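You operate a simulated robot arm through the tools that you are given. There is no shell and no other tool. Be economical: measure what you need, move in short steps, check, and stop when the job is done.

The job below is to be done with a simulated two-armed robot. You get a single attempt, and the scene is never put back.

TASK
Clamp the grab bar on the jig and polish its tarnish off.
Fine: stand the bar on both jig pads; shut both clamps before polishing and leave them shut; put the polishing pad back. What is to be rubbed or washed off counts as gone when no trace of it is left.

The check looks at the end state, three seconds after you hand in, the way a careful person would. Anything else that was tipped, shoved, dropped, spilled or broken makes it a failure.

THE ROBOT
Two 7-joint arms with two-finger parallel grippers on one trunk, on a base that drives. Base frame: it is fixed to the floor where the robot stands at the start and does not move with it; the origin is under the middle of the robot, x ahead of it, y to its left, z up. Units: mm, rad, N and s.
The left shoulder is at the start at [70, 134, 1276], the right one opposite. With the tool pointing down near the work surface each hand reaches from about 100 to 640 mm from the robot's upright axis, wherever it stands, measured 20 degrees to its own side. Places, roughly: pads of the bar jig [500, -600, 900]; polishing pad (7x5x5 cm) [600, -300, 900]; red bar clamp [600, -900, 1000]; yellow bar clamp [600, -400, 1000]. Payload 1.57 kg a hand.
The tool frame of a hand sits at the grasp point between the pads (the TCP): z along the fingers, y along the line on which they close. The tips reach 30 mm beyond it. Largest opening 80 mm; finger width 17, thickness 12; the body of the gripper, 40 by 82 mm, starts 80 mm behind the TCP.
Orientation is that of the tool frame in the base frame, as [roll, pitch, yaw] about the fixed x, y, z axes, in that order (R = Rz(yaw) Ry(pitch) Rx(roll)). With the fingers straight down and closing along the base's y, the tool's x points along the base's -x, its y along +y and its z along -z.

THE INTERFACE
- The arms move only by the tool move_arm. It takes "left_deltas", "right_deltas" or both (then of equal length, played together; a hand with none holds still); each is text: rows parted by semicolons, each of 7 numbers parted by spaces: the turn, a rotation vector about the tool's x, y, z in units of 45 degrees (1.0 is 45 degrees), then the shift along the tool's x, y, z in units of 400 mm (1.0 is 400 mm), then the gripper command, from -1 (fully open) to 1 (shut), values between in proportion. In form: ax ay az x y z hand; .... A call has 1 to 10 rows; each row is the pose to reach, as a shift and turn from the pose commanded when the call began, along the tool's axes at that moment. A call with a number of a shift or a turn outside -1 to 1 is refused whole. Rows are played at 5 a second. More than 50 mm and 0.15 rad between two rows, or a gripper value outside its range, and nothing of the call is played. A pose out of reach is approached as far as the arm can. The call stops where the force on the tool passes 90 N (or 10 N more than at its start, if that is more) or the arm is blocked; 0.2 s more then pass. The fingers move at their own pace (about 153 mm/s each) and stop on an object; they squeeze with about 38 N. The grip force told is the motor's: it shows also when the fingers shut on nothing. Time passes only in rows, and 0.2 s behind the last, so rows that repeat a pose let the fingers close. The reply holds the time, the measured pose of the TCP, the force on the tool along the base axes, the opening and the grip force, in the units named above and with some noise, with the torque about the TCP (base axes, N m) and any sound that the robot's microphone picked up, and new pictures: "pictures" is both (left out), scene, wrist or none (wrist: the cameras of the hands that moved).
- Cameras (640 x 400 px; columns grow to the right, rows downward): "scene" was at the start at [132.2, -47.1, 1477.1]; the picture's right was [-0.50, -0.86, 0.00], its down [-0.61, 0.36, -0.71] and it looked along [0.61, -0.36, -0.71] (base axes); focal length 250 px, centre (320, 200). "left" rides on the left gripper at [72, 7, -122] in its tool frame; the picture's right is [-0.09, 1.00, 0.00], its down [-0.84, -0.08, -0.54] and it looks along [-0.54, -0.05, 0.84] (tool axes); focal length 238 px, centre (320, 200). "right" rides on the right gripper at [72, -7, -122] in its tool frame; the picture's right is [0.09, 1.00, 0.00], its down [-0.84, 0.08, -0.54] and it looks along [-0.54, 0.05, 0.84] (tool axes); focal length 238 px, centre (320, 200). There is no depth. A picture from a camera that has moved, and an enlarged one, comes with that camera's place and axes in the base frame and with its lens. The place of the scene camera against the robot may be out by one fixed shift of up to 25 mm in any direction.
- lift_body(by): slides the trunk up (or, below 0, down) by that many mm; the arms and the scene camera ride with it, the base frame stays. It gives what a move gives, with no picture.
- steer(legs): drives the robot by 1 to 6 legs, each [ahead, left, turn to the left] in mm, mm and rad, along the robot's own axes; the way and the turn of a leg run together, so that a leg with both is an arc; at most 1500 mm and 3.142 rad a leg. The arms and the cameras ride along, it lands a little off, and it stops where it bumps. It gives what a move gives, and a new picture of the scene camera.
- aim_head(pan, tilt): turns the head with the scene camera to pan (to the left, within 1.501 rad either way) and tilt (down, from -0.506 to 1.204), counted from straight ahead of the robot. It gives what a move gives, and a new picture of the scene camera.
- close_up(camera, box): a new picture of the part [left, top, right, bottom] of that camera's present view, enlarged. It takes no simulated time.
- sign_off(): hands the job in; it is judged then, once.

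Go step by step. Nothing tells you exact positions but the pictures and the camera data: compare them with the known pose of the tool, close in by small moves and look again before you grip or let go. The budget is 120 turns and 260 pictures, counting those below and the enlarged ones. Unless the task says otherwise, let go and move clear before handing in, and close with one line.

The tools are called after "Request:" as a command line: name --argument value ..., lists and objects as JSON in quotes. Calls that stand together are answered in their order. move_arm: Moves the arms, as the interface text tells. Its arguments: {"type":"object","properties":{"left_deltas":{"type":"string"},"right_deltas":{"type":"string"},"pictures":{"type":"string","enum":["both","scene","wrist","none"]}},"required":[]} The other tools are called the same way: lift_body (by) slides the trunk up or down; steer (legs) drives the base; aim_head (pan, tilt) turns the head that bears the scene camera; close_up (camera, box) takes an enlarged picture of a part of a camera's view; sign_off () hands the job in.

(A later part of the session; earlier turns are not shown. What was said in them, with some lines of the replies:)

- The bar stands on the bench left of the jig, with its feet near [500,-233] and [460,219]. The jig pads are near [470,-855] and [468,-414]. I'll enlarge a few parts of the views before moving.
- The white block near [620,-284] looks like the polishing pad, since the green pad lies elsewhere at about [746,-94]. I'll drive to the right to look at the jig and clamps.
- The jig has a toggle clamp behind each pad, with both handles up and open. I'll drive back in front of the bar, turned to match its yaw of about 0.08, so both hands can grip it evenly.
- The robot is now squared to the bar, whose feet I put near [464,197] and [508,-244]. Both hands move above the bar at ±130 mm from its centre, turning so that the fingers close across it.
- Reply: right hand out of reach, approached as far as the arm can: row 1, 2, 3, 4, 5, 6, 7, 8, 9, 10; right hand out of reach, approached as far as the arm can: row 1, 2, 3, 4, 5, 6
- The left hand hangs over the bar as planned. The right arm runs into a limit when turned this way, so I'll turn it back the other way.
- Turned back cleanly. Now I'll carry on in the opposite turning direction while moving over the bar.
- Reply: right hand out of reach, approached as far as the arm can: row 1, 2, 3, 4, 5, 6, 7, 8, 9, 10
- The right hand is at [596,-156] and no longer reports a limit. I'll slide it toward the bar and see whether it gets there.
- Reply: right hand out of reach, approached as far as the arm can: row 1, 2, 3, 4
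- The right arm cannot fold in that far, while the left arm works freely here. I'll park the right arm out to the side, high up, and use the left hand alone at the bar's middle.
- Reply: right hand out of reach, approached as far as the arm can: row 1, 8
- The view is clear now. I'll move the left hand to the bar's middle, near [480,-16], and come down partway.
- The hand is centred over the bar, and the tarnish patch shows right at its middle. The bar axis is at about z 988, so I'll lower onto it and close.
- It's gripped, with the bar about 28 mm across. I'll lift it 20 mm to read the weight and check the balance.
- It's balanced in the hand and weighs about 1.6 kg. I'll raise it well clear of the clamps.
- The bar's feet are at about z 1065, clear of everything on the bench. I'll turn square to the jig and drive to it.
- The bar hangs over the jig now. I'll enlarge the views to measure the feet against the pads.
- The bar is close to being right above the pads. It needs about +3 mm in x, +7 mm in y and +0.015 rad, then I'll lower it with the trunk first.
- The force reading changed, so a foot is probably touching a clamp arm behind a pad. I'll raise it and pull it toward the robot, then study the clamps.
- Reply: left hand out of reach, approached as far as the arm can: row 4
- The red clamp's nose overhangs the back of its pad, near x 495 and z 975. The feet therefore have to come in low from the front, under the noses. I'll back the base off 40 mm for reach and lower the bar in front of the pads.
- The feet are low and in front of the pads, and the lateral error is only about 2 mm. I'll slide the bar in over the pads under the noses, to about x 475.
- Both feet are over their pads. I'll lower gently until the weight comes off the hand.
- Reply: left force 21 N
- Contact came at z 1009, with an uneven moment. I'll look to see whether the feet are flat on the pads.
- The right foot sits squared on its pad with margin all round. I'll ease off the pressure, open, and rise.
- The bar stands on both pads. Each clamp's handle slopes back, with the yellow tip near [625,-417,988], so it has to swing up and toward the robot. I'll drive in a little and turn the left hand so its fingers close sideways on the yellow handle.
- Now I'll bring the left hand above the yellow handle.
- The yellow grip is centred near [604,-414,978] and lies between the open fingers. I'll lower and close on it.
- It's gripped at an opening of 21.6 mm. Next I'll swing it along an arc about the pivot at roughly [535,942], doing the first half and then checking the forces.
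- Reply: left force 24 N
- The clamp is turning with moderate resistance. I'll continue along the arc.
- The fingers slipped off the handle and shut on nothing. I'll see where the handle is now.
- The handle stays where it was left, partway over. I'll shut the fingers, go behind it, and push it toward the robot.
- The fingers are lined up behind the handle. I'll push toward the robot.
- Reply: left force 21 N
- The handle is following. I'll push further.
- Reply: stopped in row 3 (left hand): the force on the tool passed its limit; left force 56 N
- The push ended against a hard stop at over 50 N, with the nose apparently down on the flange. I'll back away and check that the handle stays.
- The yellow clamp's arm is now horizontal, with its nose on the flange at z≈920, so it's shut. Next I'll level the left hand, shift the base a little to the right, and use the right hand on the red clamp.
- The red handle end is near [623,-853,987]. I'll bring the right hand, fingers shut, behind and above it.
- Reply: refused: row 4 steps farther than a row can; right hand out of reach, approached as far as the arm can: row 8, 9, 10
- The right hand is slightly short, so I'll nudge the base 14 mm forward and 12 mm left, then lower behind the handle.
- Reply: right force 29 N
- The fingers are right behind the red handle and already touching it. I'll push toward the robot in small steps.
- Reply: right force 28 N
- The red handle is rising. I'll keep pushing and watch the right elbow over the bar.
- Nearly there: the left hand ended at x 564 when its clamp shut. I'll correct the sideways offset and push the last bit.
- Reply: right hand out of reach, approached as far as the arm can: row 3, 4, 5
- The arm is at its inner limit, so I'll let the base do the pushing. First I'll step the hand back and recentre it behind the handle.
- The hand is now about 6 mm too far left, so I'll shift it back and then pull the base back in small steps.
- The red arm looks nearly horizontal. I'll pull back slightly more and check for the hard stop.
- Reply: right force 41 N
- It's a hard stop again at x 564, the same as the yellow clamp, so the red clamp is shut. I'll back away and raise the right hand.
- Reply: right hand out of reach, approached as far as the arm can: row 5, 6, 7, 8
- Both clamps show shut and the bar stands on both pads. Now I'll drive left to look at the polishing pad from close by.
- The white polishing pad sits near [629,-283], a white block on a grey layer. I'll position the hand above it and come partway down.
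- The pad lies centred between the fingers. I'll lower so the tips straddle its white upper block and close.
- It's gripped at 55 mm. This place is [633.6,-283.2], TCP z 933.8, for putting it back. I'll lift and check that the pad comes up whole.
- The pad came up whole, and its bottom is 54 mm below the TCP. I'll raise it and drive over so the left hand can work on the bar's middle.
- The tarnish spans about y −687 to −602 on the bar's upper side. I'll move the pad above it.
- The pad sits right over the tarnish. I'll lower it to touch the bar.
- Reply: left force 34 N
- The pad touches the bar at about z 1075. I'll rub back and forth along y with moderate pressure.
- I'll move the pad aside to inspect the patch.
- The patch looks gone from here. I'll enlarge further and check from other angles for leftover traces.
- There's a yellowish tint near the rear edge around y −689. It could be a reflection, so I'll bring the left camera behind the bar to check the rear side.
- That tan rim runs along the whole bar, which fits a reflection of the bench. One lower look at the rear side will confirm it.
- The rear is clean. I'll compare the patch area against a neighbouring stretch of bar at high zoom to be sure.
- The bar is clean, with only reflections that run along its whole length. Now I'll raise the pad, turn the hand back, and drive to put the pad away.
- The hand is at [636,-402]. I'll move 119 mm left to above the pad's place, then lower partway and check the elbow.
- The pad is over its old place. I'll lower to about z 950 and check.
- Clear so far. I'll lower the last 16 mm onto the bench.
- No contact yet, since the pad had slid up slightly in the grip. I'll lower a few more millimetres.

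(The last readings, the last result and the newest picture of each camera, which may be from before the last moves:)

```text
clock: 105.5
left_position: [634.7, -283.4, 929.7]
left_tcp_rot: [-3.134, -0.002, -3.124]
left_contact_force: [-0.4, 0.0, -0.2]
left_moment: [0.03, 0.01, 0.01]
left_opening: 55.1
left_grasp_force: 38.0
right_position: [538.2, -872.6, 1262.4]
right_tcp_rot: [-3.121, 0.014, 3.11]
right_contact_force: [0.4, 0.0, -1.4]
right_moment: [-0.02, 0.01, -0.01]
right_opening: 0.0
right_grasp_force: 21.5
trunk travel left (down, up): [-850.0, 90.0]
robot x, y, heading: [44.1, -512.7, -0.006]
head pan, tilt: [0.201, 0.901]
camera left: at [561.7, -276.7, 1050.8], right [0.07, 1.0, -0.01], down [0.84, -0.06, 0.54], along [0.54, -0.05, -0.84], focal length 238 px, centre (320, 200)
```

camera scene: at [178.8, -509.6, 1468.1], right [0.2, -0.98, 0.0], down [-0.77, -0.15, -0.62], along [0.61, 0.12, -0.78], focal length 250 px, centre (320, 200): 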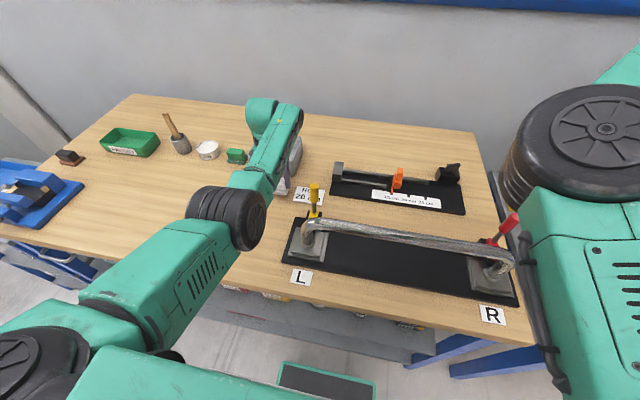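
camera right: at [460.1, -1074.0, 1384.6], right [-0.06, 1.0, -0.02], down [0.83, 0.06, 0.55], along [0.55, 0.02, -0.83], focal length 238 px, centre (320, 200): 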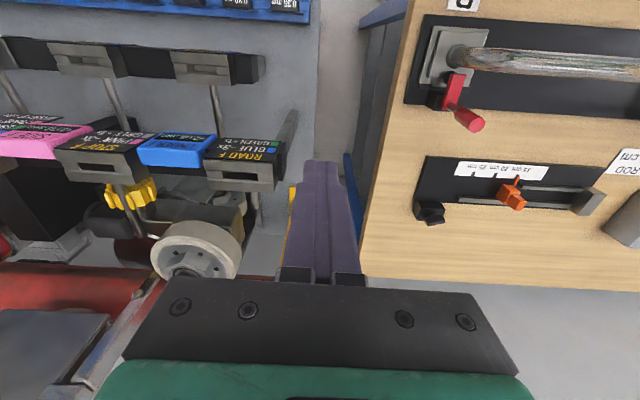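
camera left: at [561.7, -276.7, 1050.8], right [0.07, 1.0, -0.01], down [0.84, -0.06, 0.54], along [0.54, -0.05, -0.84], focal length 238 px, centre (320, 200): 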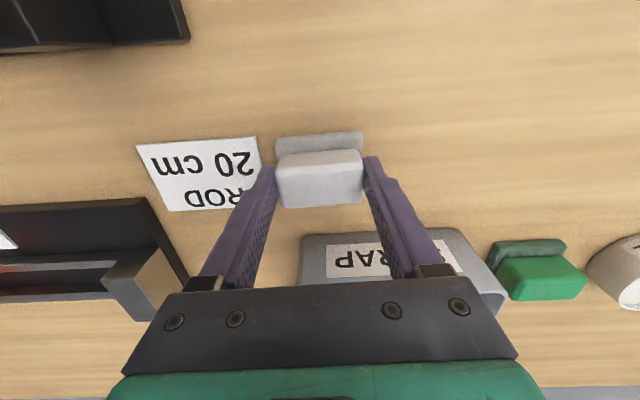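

Request:
move_arm --left_deltas "0 0 0 0 0 0.005 1;0 0 0 0 0 0.01 1;0 0 0 0 0 0.01 1" --pictures "none"

```text
clock: 106.3
left_position: [632.7, -283.5, 929.3]
left_tcp_rot: [-3.136, 0.004, -3.124]
left_contact_force: [1.6, 1.2, 11.5]
left_moment: [0.42, 0.17, -0.07]
left_opening: 54.9
left_grasp_force: 38.1
right_position: [537.3, -872.2, 1263.9]
right_tcp_rot: [-3.124, 0.016, 3.111]
right_contact_force: [0.5, 0.1, 0.2]
right_moment: [-0.01, 0.01, -0.01]
right_opening: 0.0
right_grasp_force: 21.1
trunk travel left (down, up): [-850.0, 90.0]
robot x, y, heading: [45.7, -518.5, 0.0]
head pan, tilt: [0.201, 0.901]
```

The pad is now on the bench, with an 11 N reaction, at its old place. I'll open and rise straight up.

Request:
move_arm --left_deltas "0 0 0 0 0 -0.006 1;0 0 0 0 0 -0.006 0.2;0 0 0 0 0 -0.006 -0.5;0 0 0 0 0 -0.006 -1;0 0 0 0 0 -0.006 -1;0 0 0 0 0 -0.08 -1;0 0 0 0 0 -0.18 -1;0 0 0 0 0 -0.28 -1;0 0 0 0 0 -0.38 -1;0 0 0 0 0 -0.48 -1"

Request:
close_up --camera "scene" --box '[200, 100, 520, 320]'

```text
clock: 108.5
left_position: [631.4, -281.9, 1118.4]
left_tcp_rot: [-3.134, 0.0, -3.124]
left_contact_force: [0.2, -0.2, 1.1]
left_moment: [-0.04, -0.01, -0.01]
left_opening: 80.0
left_grasp_force: 0.1
right_position: [536.3, -872.2, 1264.1]
right_tcp_rot: [-3.123, 0.014, 3.11]
right_contact_force: [-0.2, -0.1, 0.0]
right_moment: [0.01, -0.05, -0.01]
right_opening: 0.1
right_grasp_force: 20.9
trunk travel left (down, up): [-850.0, 90.0]
robot x, y, heading: [40.5, -513.2, -0.011]
head pan, tilt: [0.201, 0.901]
camera scene: at [177.9, -510.0, 1468.1], right [0.2, -0.98, 0.0], down [-0.77, -0.15, -0.62], along [0.61, 0.12, -0.78], focal length 250 px, centre (320, 200)
camera left: at [559.7, -274.4, 1239.7], right [0.07, 1.0, -0.01], down [0.84, -0.06, 0.54], along [0.54, -0.05, -0.84], focal length 238 px, centre (320, 200)
```

scene: 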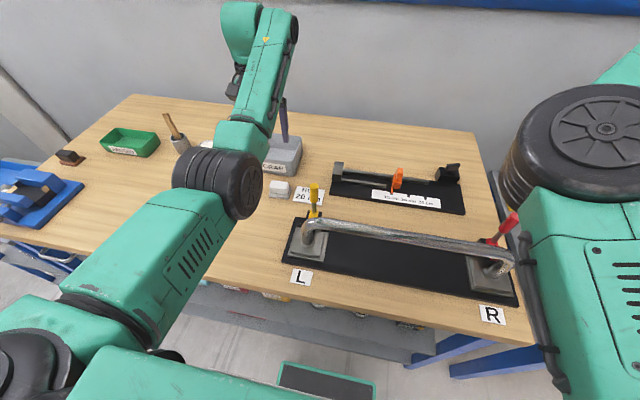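
left: 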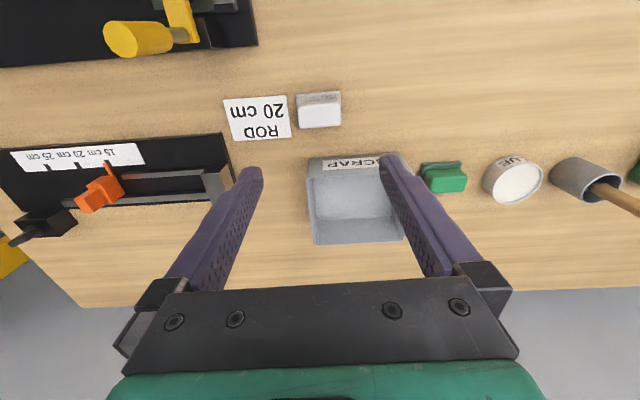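

```text
1.82 times, centred on (360, 210) of scene
camera zoom: at [177.9, -510.0, 1468.1], right [0.2, -0.98, 0.0], down [-0.77, -0.15, -0.62], along [0.61, 0.12, -0.78], focal length 455 px, centre (247, 182)
```

zoom: 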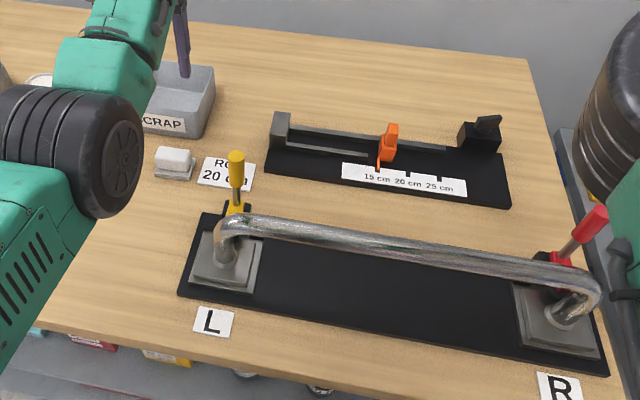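

The pad is back, the clamps are shut and the bar is seated. I'll take one last enlarged look at the polished spot and the clamps before handing in.

Request:
close_up --camera "scene" --box '[350, 210, 460, 270]'

Request:
close_up --camera "right" --box '[240, 0, 640, 200]'

```text
5.82 times, centred on (405, 240) of scene
camera zoom: at [177.9, -510.0, 1468.1], right [0.2, -0.98, 0.0], down [-0.77, -0.15, -0.62], along [0.61, 0.12, -0.78], focal length 1456 px, centre (-174, -33)
```

zoom: 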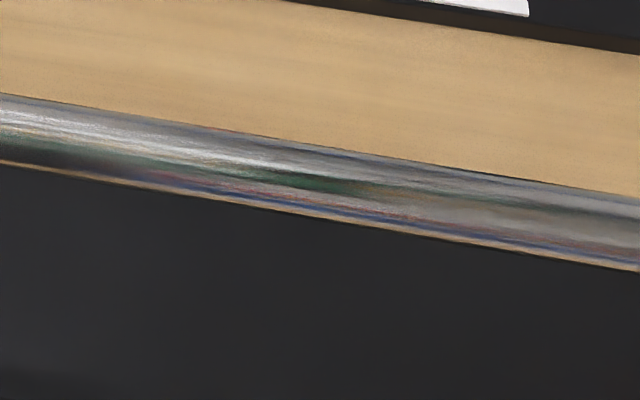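

```text
1.60 times, centred on (440, 100) of right
camera zoom: at [463.0, -874.6, 1384.8], right [-0.06, 1.0, -0.02], down [0.83, 0.06, 0.55], along [0.55, 0.02, -0.83], focal length 381 px, centre (128, 360)
```

zoom: 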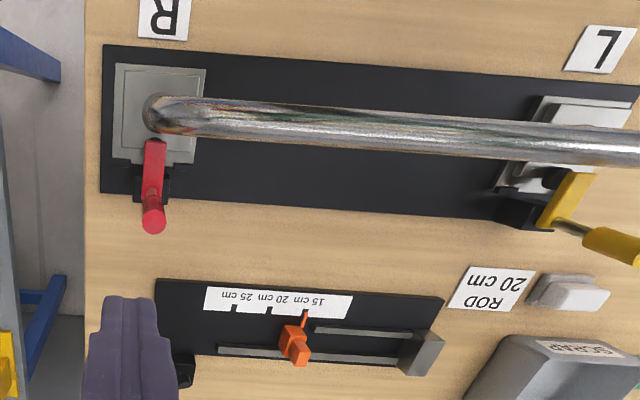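

There's a faint brownish smudge near y −652. I'll zoom in on it from both cameras.

Request:
close_up --camera "scene" --box '[395, 225, 445, 260]'

Request:
close_up --camera "right" --box '[400, 50, 500, 110]'

Request:
aim_head --pan -0.15 --tilt 0.95

Request:
close_up --camera "scene" --box '[280, 150, 400, 240]'

```text
11.43 times, centred on (420, 242) of scene
camera zoom: at [177.9, -510.0, 1468.1], right [0.2, -0.98, 0.0], down [-0.77, -0.15, -0.62], along [0.61, 0.12, -0.78], focal length 2861 px, centre (-823, -286)
```

zoom: 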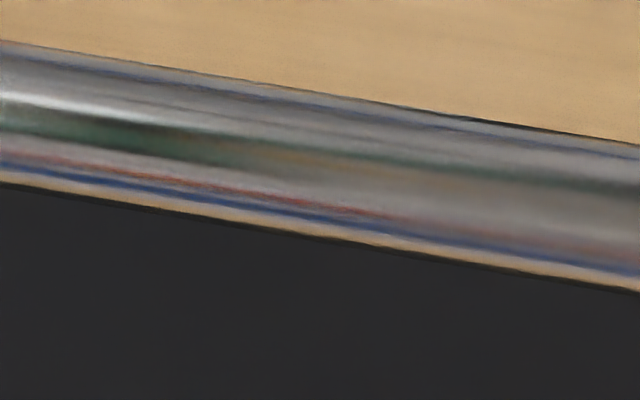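

```text
6.40 times, centred on (450, 80) of right
camera zoom: at [463.0, -874.6, 1384.8], right [-0.06, 1.0, -0.02], down [0.83, 0.06, 0.55], along [0.55, 0.02, -0.83], focal length 1525 px, centre (-512, 968)
```

zoom: 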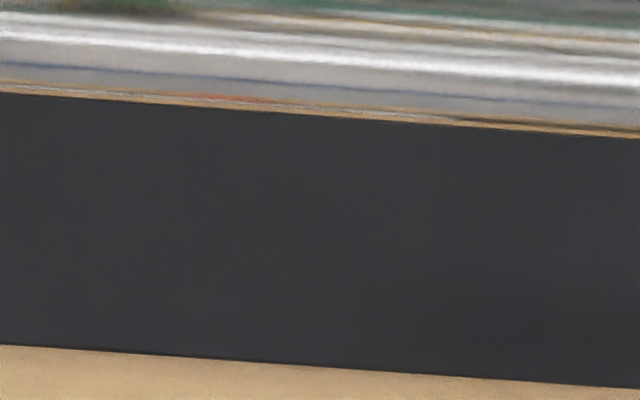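

```text
clock: 109.3
left_position: [633.8, -279.8, 1117.7]
left_tcp_rot: [-3.134, 0.0, -3.125]
left_contact_force: [0.9, 0.8, -0.6]
left_moment: [-0.03, 0.0, -0.01]
left_opening: 79.8
left_grasp_force: 0.1
right_position: [538.2, -871.8, 1264.4]
right_tcp_rot: [-3.121, 0.013, 3.109]
right_contact_force: [1.2, 0.2, -0.3]
right_moment: [-0.08, -0.01, 0.02]
right_opening: 0.1
right_grasp_force: 20.8
trunk travel left (down, up): [-850.0, 90.0]
robot x, y, heading: [45.1, -516.2, -0.003]
head pan, tilt: [-0.15, 0.949]
camera scene: at [176.8, -535.5, 1464.5], right [-0.15, -0.99, 0.0], down [-0.8, 0.12, -0.58], along [0.58, -0.09, -0.81], focal length 250 px, centre (320, 200)
```

scene: 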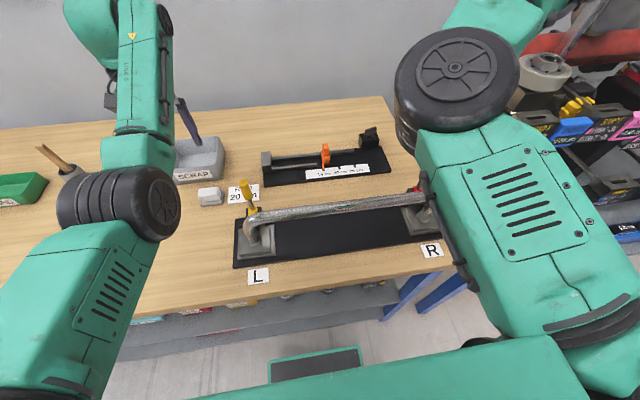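

```text
4.44 times, centred on (340, 195) of scene
camera zoom: at [176.8, -535.5, 1464.5], right [-0.15, -0.99, 0.0], down [-0.8, 0.12, -0.58], along [0.58, -0.09, -0.81], focal length 1113 px, centre (231, 222)
```

zoom: 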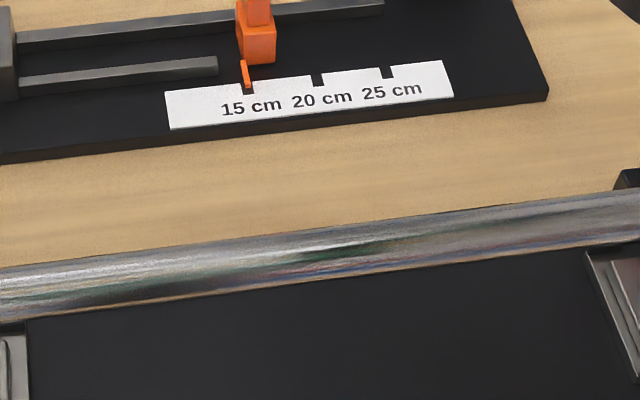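

The smudge moves with the viewpoint, so it's a reflection. The bar is clean, both clamps are shut, the pad is back and both hands are clear, so I'm handing in.

Request:
sign_off

```text
The job is handed in.
```

The grab bar stands on both jig pads with both clamps shut, its tarnish is polished off as far as the cameras show, the polishing pad is back in its place, and I've handed the job in.
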